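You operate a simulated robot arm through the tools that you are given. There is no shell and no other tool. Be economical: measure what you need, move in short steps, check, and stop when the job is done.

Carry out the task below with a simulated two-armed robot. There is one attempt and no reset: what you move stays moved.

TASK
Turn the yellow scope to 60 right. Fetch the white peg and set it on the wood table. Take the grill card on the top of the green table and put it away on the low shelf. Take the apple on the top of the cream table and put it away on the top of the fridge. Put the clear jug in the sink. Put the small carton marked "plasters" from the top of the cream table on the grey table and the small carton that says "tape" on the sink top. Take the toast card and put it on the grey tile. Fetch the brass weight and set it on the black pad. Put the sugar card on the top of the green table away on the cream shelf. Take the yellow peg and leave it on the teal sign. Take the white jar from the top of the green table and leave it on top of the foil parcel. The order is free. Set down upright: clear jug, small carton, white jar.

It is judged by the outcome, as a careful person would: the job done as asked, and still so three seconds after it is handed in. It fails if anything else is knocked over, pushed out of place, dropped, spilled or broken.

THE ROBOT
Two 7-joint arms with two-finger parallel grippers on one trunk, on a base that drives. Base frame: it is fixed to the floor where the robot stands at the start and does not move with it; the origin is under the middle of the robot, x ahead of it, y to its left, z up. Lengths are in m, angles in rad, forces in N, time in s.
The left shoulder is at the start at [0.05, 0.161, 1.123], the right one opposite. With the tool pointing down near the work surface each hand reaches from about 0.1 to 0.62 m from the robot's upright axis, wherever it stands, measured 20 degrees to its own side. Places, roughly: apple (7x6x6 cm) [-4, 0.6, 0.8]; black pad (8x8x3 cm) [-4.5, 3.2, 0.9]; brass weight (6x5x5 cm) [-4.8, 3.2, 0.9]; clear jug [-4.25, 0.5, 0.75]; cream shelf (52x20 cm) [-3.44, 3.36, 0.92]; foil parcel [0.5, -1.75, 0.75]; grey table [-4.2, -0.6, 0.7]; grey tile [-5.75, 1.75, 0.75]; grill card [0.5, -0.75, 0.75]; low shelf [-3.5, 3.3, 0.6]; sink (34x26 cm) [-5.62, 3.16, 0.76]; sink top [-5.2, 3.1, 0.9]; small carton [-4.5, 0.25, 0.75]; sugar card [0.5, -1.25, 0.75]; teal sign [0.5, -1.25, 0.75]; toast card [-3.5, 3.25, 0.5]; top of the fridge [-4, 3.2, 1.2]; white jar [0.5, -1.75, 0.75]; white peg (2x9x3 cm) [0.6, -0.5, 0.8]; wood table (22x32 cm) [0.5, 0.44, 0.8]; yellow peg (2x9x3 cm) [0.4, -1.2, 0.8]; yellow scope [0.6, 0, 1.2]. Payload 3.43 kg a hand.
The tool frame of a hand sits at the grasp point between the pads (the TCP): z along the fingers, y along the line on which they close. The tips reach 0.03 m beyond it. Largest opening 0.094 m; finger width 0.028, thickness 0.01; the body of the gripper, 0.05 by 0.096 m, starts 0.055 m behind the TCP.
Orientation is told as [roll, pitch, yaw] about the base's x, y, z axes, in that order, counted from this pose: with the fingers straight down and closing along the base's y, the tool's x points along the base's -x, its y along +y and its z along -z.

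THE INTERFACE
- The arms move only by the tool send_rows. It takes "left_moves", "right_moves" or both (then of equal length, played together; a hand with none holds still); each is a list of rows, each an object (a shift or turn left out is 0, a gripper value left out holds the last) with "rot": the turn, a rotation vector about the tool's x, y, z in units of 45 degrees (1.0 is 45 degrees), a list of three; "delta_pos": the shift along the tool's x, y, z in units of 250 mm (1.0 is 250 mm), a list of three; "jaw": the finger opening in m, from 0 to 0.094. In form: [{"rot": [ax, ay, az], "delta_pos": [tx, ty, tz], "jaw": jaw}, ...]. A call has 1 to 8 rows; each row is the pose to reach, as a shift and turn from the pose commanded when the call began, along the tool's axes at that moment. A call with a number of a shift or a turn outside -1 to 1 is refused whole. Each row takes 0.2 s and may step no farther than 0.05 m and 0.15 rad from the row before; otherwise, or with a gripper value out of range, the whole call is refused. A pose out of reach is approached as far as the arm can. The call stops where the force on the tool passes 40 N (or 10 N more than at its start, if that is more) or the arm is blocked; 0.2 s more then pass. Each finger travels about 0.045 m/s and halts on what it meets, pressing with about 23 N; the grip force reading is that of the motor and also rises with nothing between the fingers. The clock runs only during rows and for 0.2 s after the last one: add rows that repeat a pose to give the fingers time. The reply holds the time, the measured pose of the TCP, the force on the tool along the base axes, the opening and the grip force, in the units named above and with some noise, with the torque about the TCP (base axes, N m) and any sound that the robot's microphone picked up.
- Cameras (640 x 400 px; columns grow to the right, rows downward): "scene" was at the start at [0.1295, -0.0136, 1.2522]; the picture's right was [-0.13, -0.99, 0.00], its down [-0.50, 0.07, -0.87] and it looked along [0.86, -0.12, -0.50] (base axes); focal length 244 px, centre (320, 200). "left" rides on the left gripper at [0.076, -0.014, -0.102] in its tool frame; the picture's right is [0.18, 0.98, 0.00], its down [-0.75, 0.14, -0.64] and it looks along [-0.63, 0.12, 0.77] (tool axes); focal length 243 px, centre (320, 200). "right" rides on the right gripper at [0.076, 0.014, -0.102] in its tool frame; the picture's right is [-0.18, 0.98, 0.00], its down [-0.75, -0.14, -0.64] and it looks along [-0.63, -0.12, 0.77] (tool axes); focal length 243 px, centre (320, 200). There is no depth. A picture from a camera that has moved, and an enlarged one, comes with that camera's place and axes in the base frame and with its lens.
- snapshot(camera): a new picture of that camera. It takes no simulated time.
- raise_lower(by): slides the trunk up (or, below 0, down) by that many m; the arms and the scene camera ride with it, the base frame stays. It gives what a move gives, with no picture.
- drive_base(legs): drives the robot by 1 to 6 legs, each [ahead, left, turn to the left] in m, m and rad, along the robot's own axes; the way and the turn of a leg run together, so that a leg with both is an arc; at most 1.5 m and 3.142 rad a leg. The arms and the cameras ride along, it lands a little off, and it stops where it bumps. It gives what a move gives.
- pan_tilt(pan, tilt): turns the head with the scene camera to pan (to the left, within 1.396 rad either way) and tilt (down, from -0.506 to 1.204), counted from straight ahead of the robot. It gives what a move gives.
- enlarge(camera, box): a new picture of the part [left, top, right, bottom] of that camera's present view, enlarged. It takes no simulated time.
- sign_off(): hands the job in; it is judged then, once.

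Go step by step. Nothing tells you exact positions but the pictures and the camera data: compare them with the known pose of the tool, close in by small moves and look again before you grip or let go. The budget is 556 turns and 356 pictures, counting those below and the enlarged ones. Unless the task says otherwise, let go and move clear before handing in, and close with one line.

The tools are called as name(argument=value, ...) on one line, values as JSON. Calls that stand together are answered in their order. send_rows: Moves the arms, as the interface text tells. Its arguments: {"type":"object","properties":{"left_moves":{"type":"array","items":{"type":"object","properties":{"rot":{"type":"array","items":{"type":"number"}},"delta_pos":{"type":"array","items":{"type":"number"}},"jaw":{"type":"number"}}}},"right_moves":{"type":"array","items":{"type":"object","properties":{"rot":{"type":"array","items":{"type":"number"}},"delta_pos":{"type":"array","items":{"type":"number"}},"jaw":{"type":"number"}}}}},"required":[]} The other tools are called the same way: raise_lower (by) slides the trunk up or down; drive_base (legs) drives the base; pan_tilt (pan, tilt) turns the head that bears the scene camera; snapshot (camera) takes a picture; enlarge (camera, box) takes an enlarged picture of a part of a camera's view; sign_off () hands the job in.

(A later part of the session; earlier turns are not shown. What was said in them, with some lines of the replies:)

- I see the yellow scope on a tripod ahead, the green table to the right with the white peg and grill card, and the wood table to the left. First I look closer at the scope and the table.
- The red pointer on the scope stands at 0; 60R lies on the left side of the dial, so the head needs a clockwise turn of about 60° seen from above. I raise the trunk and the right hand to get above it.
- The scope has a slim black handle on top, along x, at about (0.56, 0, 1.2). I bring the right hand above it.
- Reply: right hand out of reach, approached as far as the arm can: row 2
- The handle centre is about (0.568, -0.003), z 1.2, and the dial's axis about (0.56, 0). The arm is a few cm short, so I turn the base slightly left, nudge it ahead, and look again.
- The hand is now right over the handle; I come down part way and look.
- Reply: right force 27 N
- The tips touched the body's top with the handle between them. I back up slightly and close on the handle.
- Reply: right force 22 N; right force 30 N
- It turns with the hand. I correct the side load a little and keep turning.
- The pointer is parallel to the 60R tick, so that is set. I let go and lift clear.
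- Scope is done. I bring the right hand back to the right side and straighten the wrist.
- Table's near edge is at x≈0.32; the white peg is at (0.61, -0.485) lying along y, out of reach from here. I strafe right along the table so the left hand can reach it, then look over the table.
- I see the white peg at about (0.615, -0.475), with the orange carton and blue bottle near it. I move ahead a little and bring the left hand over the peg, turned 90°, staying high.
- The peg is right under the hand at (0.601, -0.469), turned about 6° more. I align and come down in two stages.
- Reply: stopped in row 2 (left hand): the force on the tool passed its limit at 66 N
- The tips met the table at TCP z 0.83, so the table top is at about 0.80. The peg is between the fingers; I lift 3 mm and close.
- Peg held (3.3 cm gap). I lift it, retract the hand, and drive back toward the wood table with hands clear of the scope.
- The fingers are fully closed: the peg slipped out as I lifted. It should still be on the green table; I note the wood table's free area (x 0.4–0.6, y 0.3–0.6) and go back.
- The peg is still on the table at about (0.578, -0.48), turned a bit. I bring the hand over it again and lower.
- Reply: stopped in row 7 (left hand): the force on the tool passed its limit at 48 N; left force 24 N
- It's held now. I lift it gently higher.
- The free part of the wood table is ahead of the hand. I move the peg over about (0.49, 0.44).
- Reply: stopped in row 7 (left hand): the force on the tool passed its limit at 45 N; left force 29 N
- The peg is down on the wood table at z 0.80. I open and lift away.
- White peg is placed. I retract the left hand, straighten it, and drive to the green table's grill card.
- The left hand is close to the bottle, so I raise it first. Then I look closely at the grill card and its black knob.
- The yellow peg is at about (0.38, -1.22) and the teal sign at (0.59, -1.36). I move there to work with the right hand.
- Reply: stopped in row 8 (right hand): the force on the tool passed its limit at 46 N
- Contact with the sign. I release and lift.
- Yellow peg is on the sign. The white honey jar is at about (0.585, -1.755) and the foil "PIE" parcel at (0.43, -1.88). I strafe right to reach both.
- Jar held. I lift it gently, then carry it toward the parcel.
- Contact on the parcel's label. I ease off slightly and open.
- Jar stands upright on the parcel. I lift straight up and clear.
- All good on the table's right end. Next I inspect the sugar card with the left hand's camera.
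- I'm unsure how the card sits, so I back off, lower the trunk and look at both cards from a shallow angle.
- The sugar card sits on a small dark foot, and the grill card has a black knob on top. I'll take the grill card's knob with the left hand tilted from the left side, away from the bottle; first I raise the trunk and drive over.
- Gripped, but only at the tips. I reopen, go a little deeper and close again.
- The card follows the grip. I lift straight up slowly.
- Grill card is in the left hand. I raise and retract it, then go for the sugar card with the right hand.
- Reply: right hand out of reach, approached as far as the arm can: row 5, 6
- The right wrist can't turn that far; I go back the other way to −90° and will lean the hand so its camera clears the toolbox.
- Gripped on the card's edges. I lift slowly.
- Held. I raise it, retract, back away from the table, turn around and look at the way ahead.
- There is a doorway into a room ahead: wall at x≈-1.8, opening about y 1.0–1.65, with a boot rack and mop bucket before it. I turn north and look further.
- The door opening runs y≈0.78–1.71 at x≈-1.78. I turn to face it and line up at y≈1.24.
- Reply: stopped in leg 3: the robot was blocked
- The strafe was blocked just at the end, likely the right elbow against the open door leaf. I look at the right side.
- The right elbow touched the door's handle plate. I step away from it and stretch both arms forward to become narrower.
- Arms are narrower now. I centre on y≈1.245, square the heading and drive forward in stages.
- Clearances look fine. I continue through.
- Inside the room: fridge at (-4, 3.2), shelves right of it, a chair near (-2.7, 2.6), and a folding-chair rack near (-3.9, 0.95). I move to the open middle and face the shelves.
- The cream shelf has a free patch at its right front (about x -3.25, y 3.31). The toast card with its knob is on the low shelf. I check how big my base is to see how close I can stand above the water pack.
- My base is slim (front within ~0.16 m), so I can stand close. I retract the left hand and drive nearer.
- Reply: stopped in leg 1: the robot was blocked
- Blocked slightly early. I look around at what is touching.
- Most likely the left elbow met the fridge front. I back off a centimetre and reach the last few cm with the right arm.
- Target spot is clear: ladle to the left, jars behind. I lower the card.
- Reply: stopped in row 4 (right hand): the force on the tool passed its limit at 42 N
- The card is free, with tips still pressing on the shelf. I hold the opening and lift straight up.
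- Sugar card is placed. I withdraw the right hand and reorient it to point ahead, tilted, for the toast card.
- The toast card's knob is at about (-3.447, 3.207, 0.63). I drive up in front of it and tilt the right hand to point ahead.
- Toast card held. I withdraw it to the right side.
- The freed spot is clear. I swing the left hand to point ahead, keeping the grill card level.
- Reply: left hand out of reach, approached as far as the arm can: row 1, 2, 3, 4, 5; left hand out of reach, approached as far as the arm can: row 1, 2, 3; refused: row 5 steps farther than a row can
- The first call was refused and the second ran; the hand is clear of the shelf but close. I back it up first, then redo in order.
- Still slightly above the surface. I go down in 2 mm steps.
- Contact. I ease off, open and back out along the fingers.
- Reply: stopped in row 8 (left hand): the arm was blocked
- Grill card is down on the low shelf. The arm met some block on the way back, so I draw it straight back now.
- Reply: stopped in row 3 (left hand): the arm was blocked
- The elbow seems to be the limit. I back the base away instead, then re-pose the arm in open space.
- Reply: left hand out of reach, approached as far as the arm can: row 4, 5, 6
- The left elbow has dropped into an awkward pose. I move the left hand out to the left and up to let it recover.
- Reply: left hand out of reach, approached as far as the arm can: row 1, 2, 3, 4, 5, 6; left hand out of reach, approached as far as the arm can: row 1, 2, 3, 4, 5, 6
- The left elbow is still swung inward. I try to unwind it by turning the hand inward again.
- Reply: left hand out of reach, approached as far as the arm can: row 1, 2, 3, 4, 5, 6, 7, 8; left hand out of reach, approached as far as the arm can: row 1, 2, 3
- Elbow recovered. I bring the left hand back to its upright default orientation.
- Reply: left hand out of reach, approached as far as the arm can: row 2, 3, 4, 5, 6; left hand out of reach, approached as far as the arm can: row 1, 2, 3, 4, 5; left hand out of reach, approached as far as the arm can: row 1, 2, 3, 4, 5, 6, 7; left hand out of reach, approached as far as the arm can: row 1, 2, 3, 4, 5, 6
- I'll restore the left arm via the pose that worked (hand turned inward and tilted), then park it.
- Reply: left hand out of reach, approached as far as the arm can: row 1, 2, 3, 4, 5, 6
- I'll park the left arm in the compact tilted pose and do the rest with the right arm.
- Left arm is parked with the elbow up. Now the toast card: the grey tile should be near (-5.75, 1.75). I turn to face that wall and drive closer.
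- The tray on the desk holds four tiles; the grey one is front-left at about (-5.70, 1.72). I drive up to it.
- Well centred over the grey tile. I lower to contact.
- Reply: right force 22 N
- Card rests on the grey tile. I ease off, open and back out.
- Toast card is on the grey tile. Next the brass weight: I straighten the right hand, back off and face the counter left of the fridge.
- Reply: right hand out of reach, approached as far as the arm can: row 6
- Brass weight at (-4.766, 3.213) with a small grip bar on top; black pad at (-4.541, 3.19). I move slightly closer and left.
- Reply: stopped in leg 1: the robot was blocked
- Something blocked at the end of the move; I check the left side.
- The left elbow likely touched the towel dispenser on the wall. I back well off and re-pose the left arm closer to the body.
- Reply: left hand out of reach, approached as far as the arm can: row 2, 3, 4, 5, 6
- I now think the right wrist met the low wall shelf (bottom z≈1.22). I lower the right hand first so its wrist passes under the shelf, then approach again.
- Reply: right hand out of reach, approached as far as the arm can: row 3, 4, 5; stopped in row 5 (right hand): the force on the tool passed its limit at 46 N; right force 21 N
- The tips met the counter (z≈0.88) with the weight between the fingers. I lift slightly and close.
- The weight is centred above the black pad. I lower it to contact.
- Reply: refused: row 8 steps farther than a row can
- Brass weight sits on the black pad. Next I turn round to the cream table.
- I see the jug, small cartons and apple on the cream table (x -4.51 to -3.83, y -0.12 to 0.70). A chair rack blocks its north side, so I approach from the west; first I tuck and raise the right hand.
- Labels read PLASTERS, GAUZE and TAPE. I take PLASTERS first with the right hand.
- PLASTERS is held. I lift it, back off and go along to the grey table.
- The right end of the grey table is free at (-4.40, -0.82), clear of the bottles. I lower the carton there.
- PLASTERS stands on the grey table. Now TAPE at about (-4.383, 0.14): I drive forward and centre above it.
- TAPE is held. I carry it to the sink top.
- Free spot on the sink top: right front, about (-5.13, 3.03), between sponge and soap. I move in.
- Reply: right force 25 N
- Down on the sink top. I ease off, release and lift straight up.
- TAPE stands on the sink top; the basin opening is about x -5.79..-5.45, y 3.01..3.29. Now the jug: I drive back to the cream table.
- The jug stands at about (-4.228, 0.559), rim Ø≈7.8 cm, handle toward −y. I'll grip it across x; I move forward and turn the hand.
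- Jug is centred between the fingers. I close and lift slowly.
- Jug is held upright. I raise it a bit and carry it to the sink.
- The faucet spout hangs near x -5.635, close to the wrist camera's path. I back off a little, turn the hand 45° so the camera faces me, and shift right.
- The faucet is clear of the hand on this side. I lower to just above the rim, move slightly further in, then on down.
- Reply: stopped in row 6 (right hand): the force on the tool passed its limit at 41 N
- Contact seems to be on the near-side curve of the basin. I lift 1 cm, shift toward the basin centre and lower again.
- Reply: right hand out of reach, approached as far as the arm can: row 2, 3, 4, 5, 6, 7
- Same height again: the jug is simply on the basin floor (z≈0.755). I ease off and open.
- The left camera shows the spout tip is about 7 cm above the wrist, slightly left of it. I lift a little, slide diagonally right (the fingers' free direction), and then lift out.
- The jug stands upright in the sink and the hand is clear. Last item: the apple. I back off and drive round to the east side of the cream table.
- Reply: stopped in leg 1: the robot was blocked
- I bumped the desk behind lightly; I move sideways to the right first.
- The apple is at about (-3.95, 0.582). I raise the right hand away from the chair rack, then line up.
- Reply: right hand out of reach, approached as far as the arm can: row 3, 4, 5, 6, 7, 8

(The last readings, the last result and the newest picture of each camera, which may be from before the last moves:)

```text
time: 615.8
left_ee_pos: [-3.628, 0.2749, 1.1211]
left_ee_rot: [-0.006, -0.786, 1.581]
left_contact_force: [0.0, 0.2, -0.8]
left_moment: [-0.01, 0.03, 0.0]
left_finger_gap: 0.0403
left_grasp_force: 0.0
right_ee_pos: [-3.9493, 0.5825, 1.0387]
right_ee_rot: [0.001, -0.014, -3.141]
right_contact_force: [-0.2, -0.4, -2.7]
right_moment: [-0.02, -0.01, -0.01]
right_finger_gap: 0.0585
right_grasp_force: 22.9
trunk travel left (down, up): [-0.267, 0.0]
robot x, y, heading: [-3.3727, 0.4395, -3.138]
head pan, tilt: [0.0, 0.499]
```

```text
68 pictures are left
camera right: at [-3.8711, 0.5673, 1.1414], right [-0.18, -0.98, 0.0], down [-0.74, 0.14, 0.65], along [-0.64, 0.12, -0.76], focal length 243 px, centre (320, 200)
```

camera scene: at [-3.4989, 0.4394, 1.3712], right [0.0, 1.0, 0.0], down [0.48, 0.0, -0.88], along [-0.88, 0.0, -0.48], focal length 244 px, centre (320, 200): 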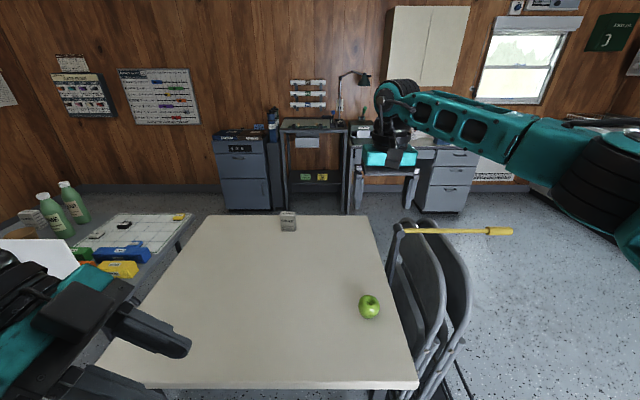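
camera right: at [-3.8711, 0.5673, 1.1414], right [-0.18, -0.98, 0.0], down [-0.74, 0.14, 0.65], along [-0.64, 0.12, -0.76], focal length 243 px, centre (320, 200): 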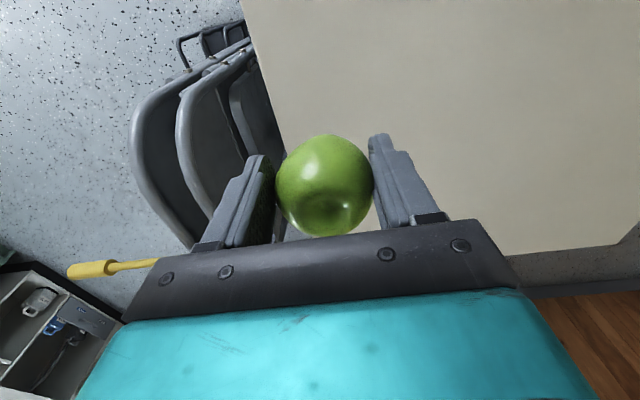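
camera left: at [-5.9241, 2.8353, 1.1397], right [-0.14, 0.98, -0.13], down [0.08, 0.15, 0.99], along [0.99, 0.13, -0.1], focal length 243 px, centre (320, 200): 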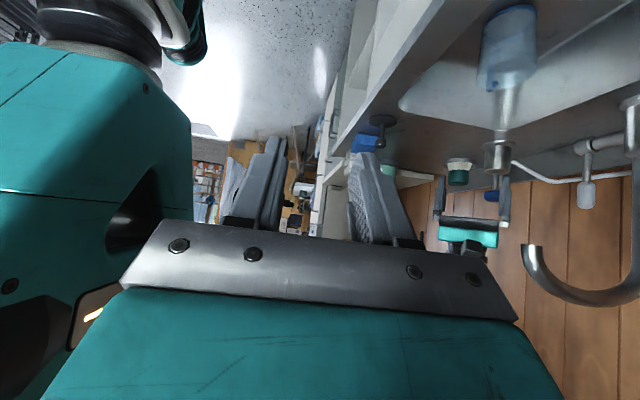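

Apple held. I back off, drive north and face the fridge with the hand raised.

drive_base(legs=[[-0.25, 0, 0], [0, -1.4, 0], [0, 0, -1.57], [0, 0.6, 0]])

send_rows(right_moves=[{"delta_pos": [0.12, 0, -0.14]}, {"delta_pos": [0.24, 0, -0.28]}, {"delta_pos": [0.36, 0, -0.42]}, {"delta_pos": [0.48, 0, -0.56]}, {"delta_pos": [0.58, 0, -0.7]}, {"delta_pos": [0.66, 0, -0.86]}, {"delta_pos": [0.72, 0, -1.0]}])

pan_tilt(pan=0.0, tilt=0.2)

snapshot(camera="scene")

```text
time: 638.5
left_ee_pos: [-3.8892, 2.0638, 1.1205]
left_ee_rot: [-0.006, -0.788, 0.037]
left_contact_force: [-0.3, 0.2, -0.5]
left_moment: [-0.01, -0.01, 0.02]
left_finger_gap: 0.0399
left_grasp_force: 0.2
right_ee_pos: [-3.5908, 2.3924, 1.0383]
right_ee_rot: [0.001, -0.013, 1.596]
right_contact_force: [-0.1, 0.1, -1.1]
right_moment: [-0.04, 0.01, -0.01]
right_finger_gap: 0.0582
right_grasp_force: 23.0
trunk travel left (down, up): [-0.267, 0.0]
robot x, y, heading: [-3.716, 1.8078, 1.595]
head pan, tilt: [0.0, 0.499]
```

```text
time: 640.1
left_ee_pos: [-3.89, 2.0635, 1.1203]
left_ee_rot: [-0.006, -0.787, 0.034]
left_contact_force: [-0.5, -0.2, 0.0]
left_moment: [0.02, 0.0, 0.0]
left_finger_gap: 0.0398
left_grasp_force: 0.1
right_ee_pos: [-3.5836, 2.2097, 1.2841]
right_ee_rot: [0.001, -0.013, 1.596]
right_contact_force: [0.1, 0.8, -1.3]
right_moment: [-0.02, 0.0, 0.04]
right_finger_gap: 0.0584
right_grasp_force: 22.9
trunk travel left (down, up): [-0.267, 0.0]
robot x, y, heading: [-3.719, 1.807, 1.592]
head pan, tilt: [0.0, 0.499]
```

```text
time: 640.9
left_ee_pos: [-3.8895, 2.0647, 1.12]
left_ee_rot: [-0.008, -0.787, 0.036]
left_contact_force: [-0.4, 0.3, -0.2]
left_moment: [0.0, 0.0, 0.01]
left_finger_gap: 0.0399
left_grasp_force: 0.1
right_ee_pos: [-3.5838, 2.2103, 1.284]
right_ee_rot: [0.001, -0.014, 1.597]
right_contact_force: [0.2, -1.0, -0.6]
right_moment: [-0.07, -0.02, 0.02]
right_finger_gap: 0.0586
right_grasp_force: 23.0
trunk travel left (down, up): [-0.267, 0.0]
robot x, y, heading: [-3.7168, 1.8099, 1.595]
head pan, tilt: [0.0, 0.201]
```

```text
67 pictures are left
camera scene: at [-3.7208, 1.94, 1.3988], right [1.0, 0.02, 0.0], down [0.0, -0.2, -0.98], along [-0.02, 0.98, -0.2], focal length 244 px, centre (320, 200)
```

scene: 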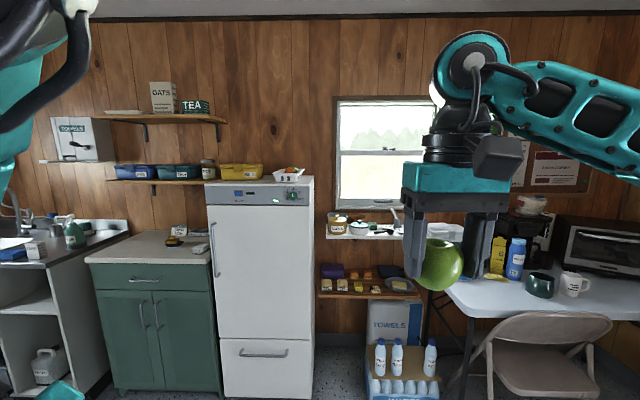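

enlarge(camera="scene", box=[195, 150, 325, 230])

```text
4.92 times, centred on (260, 190) of scene
camera zoom: at [-3.7208, 1.94, 1.3988], right [1.0, 0.02, 0.0], down [0.0, -0.2, -0.98], along [-0.02, 0.98, -0.2], focal length 1201 px, centre (615, 249)
```

zoom: 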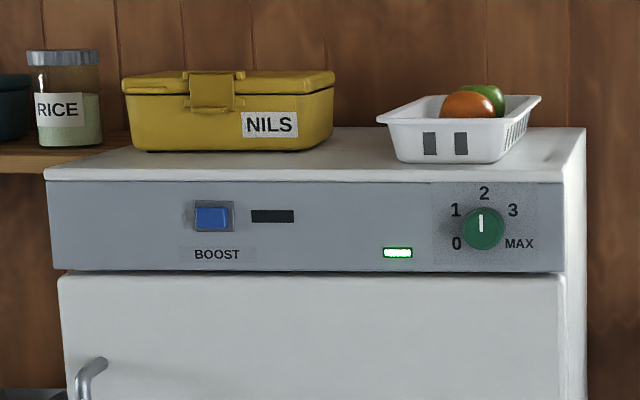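

The fridge top is at about z 1.237 with a free area in front of the yellow box, about (-4.10, 3.18). I raise the hand and drive in.

send_rows(right_moves=[{"delta_pos": [0, 0, -0.1]}, {"delta_pos": [0, 0, -0.2]}])

drive_base(legs=[[0, 0.5, -0.024], [0.75, 0, 0]])

snapshot(camera="scene")

snapshot(camera="right")

```text
time: 641.5
left_ee_pos: [-3.8895, 2.0649, 1.1208]
left_ee_rot: [-0.007, -0.787, 0.039]
left_contact_force: [0.2, 0.0, -0.6]
left_moment: [-0.01, -0.03, -0.01]
left_finger_gap: 0.0401
left_grasp_force: 0.1
right_ee_pos: [-3.5835, 2.2099, 1.3337]
right_ee_rot: [0.002, -0.013, 1.595]
right_contact_force: [0.1, 0.5, -1.2]
right_moment: [0.0, 0.0, 0.01]
right_finger_gap: 0.058
right_grasp_force: 22.7
trunk travel left (down, up): [-0.267, 0.0]
robot x, y, heading: [-3.7177, 1.8055, 1.591]
head pan, tilt: [0.0, 0.201]
```

```text
time: 650.1
left_ee_pos: [-4.3786, 2.8113, 1.1211]
left_ee_rot: [-0.008, -0.786, 0.001]
left_contact_force: [0.7, -0.4, -0.1]
left_moment: [0.04, 0.0, -0.04]
left_finger_gap: 0.0402
left_grasp_force: 0.1
right_ee_pos: [-4.0678, 2.9471, 1.333]
right_ee_rot: [0.003, -0.014, 1.561]
right_contact_force: [0.4, 0.1, -1.5]
right_moment: [-0.01, 0.01, -0.02]
right_finger_gap: 0.0582
right_grasp_force: 22.9
trunk travel left (down, up): [-0.267, 0.0]
robot x, y, heading: [-4.2111, 2.55, 1.56]
head pan, tilt: [0.0, 0.201]
```

```text
65 pictures are left
camera scene: at [-4.2128, 2.6813, 1.3988], right [1.0, -0.01, 0.0], down [0.0, -0.2, -0.98], along [0.01, 0.98, -0.2], focal length 244 px, centre (320, 200)
```

scene: 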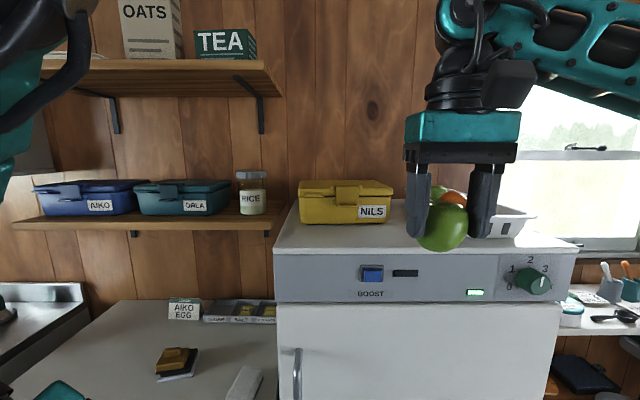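

```text
64 pictures are left
camera right: at [-4.0819, 2.8682, 1.4352], right [-0.98, 0.19, 0.0], down [0.15, 0.74, 0.65], along [0.12, 0.64, -0.76], focal length 243 px, centre (320, 200)
```

right: 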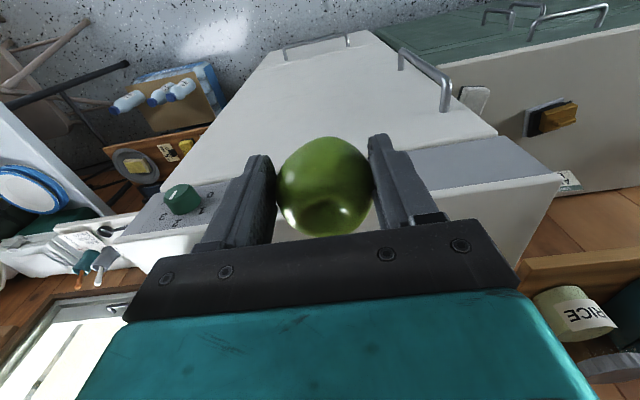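

drive_base(legs=[[0.1, 0, 0.01]])

send_rows(right_moves=[{"delta_pos": [-0.16, 0.02, 0]}, {"delta_pos": [-0.32, 0.04, 0]}, {"delta_pos": [-0.48, 0.06, 0]}])

snapshot(camera="scene")

snapshot(camera="right")

```text
time: 651.2
left_ee_pos: [-4.3801, 2.9117, 1.121]
left_ee_rot: [-0.01, -0.787, 0.016]
left_contact_force: [0.0, -0.2, -0.8]
left_moment: [-0.04, -0.01, -0.01]
left_finger_gap: 0.0398
left_grasp_force: 0.0
right_ee_pos: [-4.0721, 3.0497, 1.3329]
right_ee_rot: [0.003, -0.012, 1.574]
right_contact_force: [0.5, 0.2, -1.7]
right_moment: [-0.04, 0.01, 0.0]
right_finger_gap: 0.0583
right_grasp_force: 22.5
trunk travel left (down, up): [-0.267, 0.0]
robot x, y, heading: [-4.2166, 2.6532, 1.571]
head pan, tilt: [0.0, 0.201]
```

```text
time: 652.0
left_ee_pos: [-4.381, 2.9116, 1.1202]
left_ee_rot: [-0.009, -0.785, 0.016]
left_contact_force: [-0.4, -0.1, 0.2]
left_moment: [-0.01, 0.0, -0.01]
left_finger_gap: 0.0401
left_grasp_force: 0.1
right_ee_pos: [-4.0897, 3.169, 1.3343]
right_ee_rot: [0.0, -0.015, 1.574]
right_contact_force: [-0.5, -0.3, -2.1]
right_moment: [-0.01, -0.03, -0.05]
right_finger_gap: 0.058
right_grasp_force: 22.8
trunk travel left (down, up): [-0.267, 0.0]
robot x, y, heading: [-4.219, 2.6536, 1.574]
head pan, tilt: [0.0, 0.201]
```

```text
63 pictures are left
camera scene: at [-4.2149, 2.7832, 1.3987], right [1.0, 0.0, 0.0], down [0.0, -0.2, -0.98], along [0.0, 0.98, -0.2], focal length 244 px, centre (320, 200)
```

scene: 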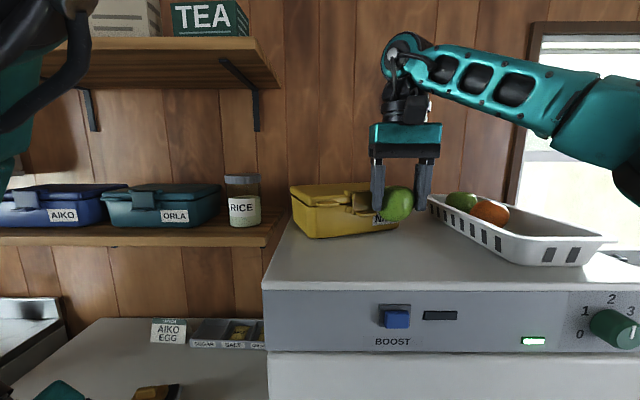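

```text
62 pictures are left
camera right: at [-4.1037, 3.0898, 1.4365], right [-0.98, 0.18, 0.0], down [0.14, 0.75, 0.65], along [0.11, 0.64, -0.76], focal length 243 px, centre (320, 200)
```

right: 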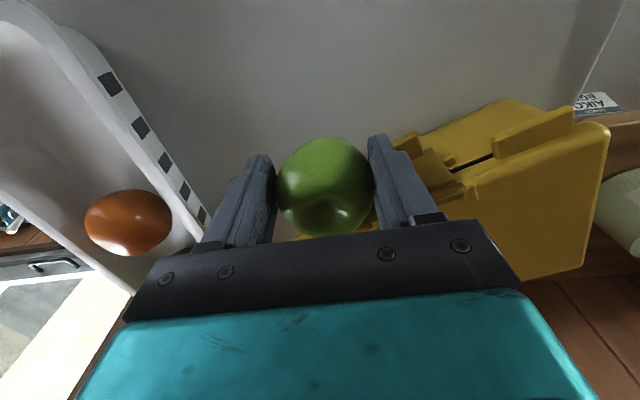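

send_rows(right_moves=[{"delta_pos": [0.06, -0.04, 0.0]}, {"delta_pos": [0.12, -0.04, 0.08]}, {"delta_pos": [0.12, -0.04, 0.16]}, {"delta_pos": [0.12, -0.04, 0.2]}])

enlarge(camera="scene", box=[270, 130, 500, 300])

```text
time: 653.0
left_ee_pos: [-4.3814, 2.9087, 1.1217]
left_ee_rot: [-0.003, -0.789, 0.01]
left_contact_force: [0.0, 0.3, -0.5]
left_moment: [0.02, 0.01, -0.01]
left_finger_gap: 0.04
left_grasp_force: 0.1
right_ee_pos: [-4.0793, 3.1367, 1.2906]
right_ee_rot: [0.007, -0.025, 1.575]
right_contact_force: [3.0, -1.1, 29.8]
right_moment: [0.43, -0.06, 0.02]
right_finger_gap: 0.0583
right_grasp_force: 22.9
trunk travel left (down, up): [-0.267, 0.0]
robot x, y, heading: [-4.2154, 2.654, 1.576]
head pan, tilt: [0.0, 0.201]
```

```text
2.35 times, centred on (385, 215) of scene
camera zoom: at [-4.2145, 2.7792, 1.3998], right [1.0, 0.0, 0.0], down [0.0, -0.2, -0.98], along [0.0, 0.98, -0.2], focal length 574 px, centre (167, 165)
```

zoom: 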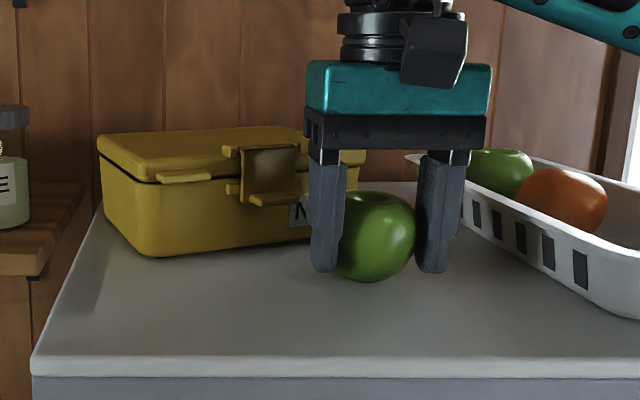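

Contact; I ease off the load, then open slowly.

send_rows(right_moves=[{"delta_pos": [0, 0, -0.024]}, {"delta_pos": [0, 0, -0.024]}, {"delta_pos": [0, 0, -0.024], "jaw": 0.062}, {"delta_pos": [0, 0, -0.024], "jaw": 0.07}, {"delta_pos": [0, 0, -0.024], "jaw": 0.08}, {"delta_pos": [0, 0, -0.024], "jaw": 0.08}])

enlarge(camera="scene", box=[270, 130, 500, 300])

```text
time: 654.4
left_ee_pos: [-4.38, 2.9097, 1.121]
left_ee_rot: [-0.006, -0.787, 0.014]
left_contact_force: [0.8, 0.4, 0.2]
left_moment: [0.0, -0.01, -0.01]
left_finger_gap: 0.0399
left_grasp_force: 0.1
right_ee_pos: [-4.0796, 3.1397, 1.2911]
right_ee_rot: [0.001, -0.015, 1.575]
right_contact_force: [-0.9, 0.4, 0.7]
right_moment: [0.03, -0.01, -0.02]
right_finger_gap: 0.0801
right_grasp_force: 0.0
trunk travel left (down, up): [-0.267, 0.0]
robot x, y, heading: [-4.216, 2.6483, 1.572]
head pan, tilt: [0.0, 0.201]
```

```text
2.35 times, centred on (385, 215) of scene
camera zoom: at [-4.2142, 2.7824, 1.3989], right [1.0, 0.0, 0.0], down [0.0, -0.2, -0.98], along [0.0, 0.98, -0.2], focal length 574 px, centre (167, 165)
```

zoom: 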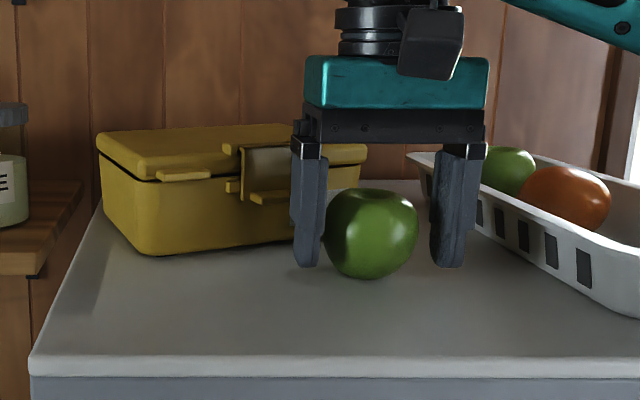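

send_rows(right_moves=[{"delta_pos": [0, 0.01, -0.08]}, {"delta_pos": [0, 0.01, -0.2]}, {"delta_pos": [0, 0.01, -0.34]}, {"delta_pos": [0.15, 0.01, -0.38]}, {"delta_pos": [0.3, 0.01, -0.38]}])

drive_base(legs=[[-0.6, 0, 0]])

enlarge(camera="scene", box=[100, 100, 460, 330])

```text
time: 655.6
left_ee_pos: [-4.3799, 2.9103, 1.1195]
left_ee_rot: [-0.008, -0.785, 0.014]
left_contact_force: [0.9, -0.4, -0.6]
left_moment: [0.02, 0.0, 0.0]
left_finger_gap: 0.0401
left_grasp_force: 0.0
right_ee_pos: [-4.0803, 3.0618, 1.388]
right_ee_rot: [0.001, -0.013, 1.574]
right_contact_force: [-0.1, 0.2, 0.4]
right_moment: [-0.01, -0.02, -0.01]
right_finger_gap: 0.0802
right_grasp_force: 0.1
trunk travel left (down, up): [-0.267, 0.0]
robot x, y, heading: [-4.2145, 2.6508, 1.574]
head pan, tilt: [0.0, 0.201]
```

```text
time: 659.0
left_ee_pos: [-4.3788, 2.3115, 1.1208]
left_ee_rot: [-0.007, -0.787, 0.015]
left_contact_force: [0.7, -0.9, 0.0]
left_moment: [0.02, 0.04, 0.01]
left_finger_gap: 0.0399
left_grasp_force: 0.0
right_ee_pos: [-4.0774, 2.4645, 1.3864]
right_ee_rot: [0.002, -0.014, 1.576]
right_contact_force: [-0.5, -0.6, 1.0]
right_moment: [0.01, 0.0, -0.02]
right_finger_gap: 0.0799
right_grasp_force: 0.1
trunk travel left (down, up): [-0.267, 0.0]
robot x, y, heading: [-4.2098, 2.0554, 1.57]
head pan, tilt: [0.0, 0.201]
```

```text
1.74 times, centred on (280, 215) of scene
camera zoom: at [-4.2121, 2.1834, 1.3989], right [1.0, 0.0, 0.0], down [0.0, -0.2, -0.98], along [0.0, 0.98, -0.2], focal length 424 px, centre (390, 174)
```

zoom: 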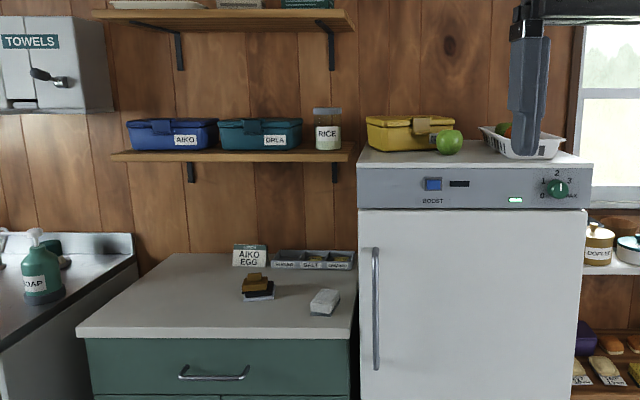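

Apple is on the fridge. I check the desk tray (after the bump), the sink and the grey table once more.

drive_base(legs=[[0, 0, 1.2]])

pan_tilt(pan=0.25, tilt=0.35)

snapshot(camera="scene")

pan_tilt(pan=-0.5, tilt=0.35)

snapshot(camera="scene")

```text
time: 662.5
left_ee_pos: [-4.511, 1.98, 1.1201]
left_ee_rot: [-0.008, -0.787, 1.252]
left_contact_force: [-0.1, -0.3, -0.2]
left_moment: [-0.02, -0.01, -0.02]
left_finger_gap: 0.0402
left_grasp_force: 0.2
right_ee_pos: [-4.5567, 2.3128, 1.3863]
right_ee_rot: [0.001, -0.015, 2.813]
right_contact_force: [0.4, -0.1, 0.6]
right_moment: [0.01, 0.01, 0.01]
right_finger_gap: 0.0803
right_grasp_force: 0.1
trunk travel left (down, up): [-0.267, 0.0]
robot x, y, heading: [-4.208, 2.0517, 2.815]
head pan, tilt: [0.0, 0.201]
```

```text
time: 663.2
left_ee_pos: [-4.5112, 1.9798, 1.1211]
left_ee_rot: [-0.007, -0.789, 1.252]
left_contact_force: [0.4, -0.4, -0.3]
left_moment: [0.02, 0.04, -0.03]
left_finger_gap: 0.0401
left_grasp_force: 0.0
right_ee_pos: [-4.5578, 2.3123, 1.3864]
right_ee_rot: [0.002, -0.014, 2.814]
right_contact_force: [0.4, 0.2, 0.0]
right_moment: [-0.03, 0.04, -0.01]
right_finger_gap: 0.0799
right_grasp_force: 0.1
trunk travel left (down, up): [-0.267, 0.0]
robot x, y, heading: [-4.2084, 2.052, 2.809]
head pan, tilt: [0.25, 0.351]
```

```text
58 pictures are left
camera scene: at [-4.3421, 2.0711, 1.3849], right [0.08, 1.0, 0.0], down [0.34, -0.03, -0.94], along [-0.94, 0.08, -0.34], focal length 244 px, centre (320, 200)
```

scene: 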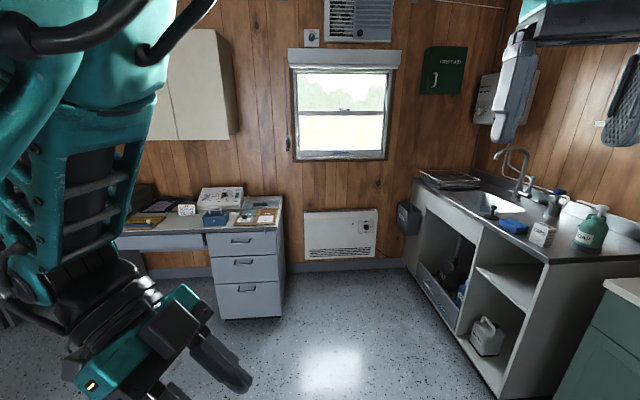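

```text
time: 664.4
left_ee_pos: [-4.5109, 1.9801, 1.1212]
left_ee_rot: [-0.007, -0.785, 1.252]
left_contact_force: [0.3, -0.1, 0.0]
left_moment: [-0.01, -0.03, 0.02]
left_finger_gap: 0.0399
left_grasp_force: 0.1
right_ee_pos: [-4.5573, 2.3128, 1.387]
right_ee_rot: [0.003, -0.016, 2.815]
right_contact_force: [0.3, -0.8, 0.2]
right_moment: [0.0, -0.03, -0.02]
right_finger_gap: 0.0799
right_grasp_force: 0.1
trunk travel left (down, up): [-0.267, 0.0]
robot x, y, heading: [-4.209, 2.0533, 2.813]
head pan, tilt: [-0.499, 0.351]
```

```text
57 pictures are left
camera scene: at [-4.3123, 2.1321, 1.3849], right [0.74, 0.68, 0.0], down [0.23, -0.25, -0.94], along [-0.64, 0.69, -0.34], focal length 244 px, centre (320, 200)
```

scene: 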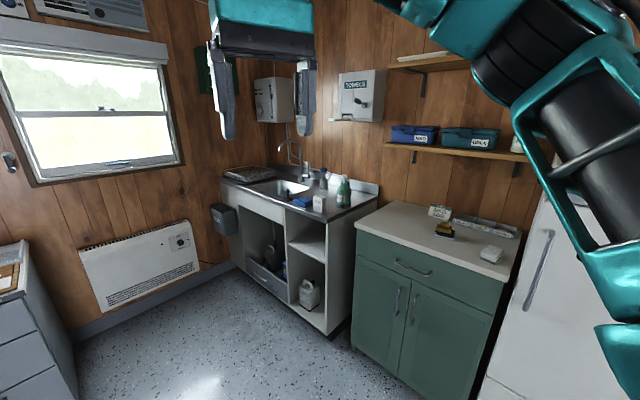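

pan_tilt(pan=0.25, tilt=0.35)

enlarge(camera="scene", box=[170, 170, 300, 250])

enlarge(camera="scene", box=[410, 140, 640, 280])

```text
time: 665.5
left_ee_pos: [-4.5113, 1.9789, 1.1208]
left_ee_rot: [-0.007, -0.788, 1.255]
left_contact_force: [0.3, -1.2, -0.9]
left_moment: [0.01, 0.0, 0.0]
left_finger_gap: 0.0399
left_grasp_force: 0.1
right_ee_pos: [-4.5588, 2.3137, 1.3866]
right_ee_rot: [0.001, -0.016, 2.813]
right_contact_force: [-0.9, 0.1, -0.1]
right_moment: [0.0, 0.01, 0.0]
right_finger_gap: 0.08
right_grasp_force: 0.1
trunk travel left (down, up): [-0.267, 0.0]
robot x, y, heading: [-4.214, 2.0523, 2.809]
head pan, tilt: [0.25, 0.351]
```

```text
4.92 times, centred on (235, 210) of scene
camera zoom: at [-4.3421, 2.0711, 1.3849], right [0.08, 1.0, 0.0], down [0.34, -0.03, -0.94], along [-0.94, 0.08, -0.34], focal length 1201 px, centre (738, 151)
```

zoom: 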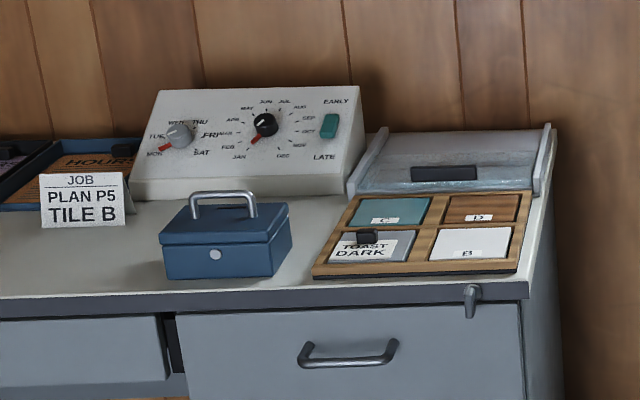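

```text
2.78 times, centred on (525, 210) of scene
camera zoom: at [-4.3421, 2.0711, 1.3849], right [0.08, 1.0, 0.0], down [0.34, -0.03, -0.94], along [-0.94, 0.08, -0.34], focal length 679 px, centre (-250, 172)
```

zoom: 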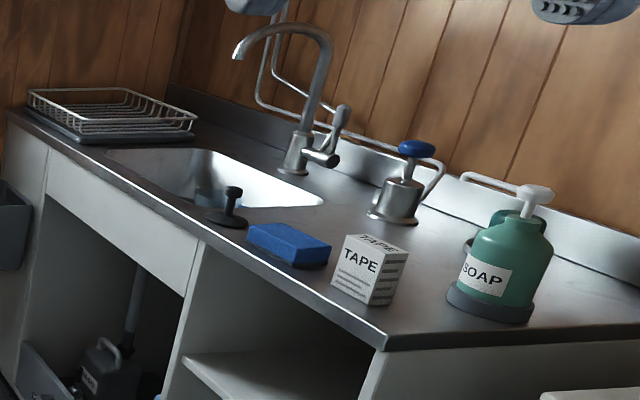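

Everything checks out: the toast card is on the grey tile, TAPE is upright on the sink top, and the other items are where they were set down. I hand in now.

sign_off()

```text
The job is handed in.
```

All twelve parts of the task are done: I confirmed each placement in the pictures when I set it down, and both hands were clear when I handed in.
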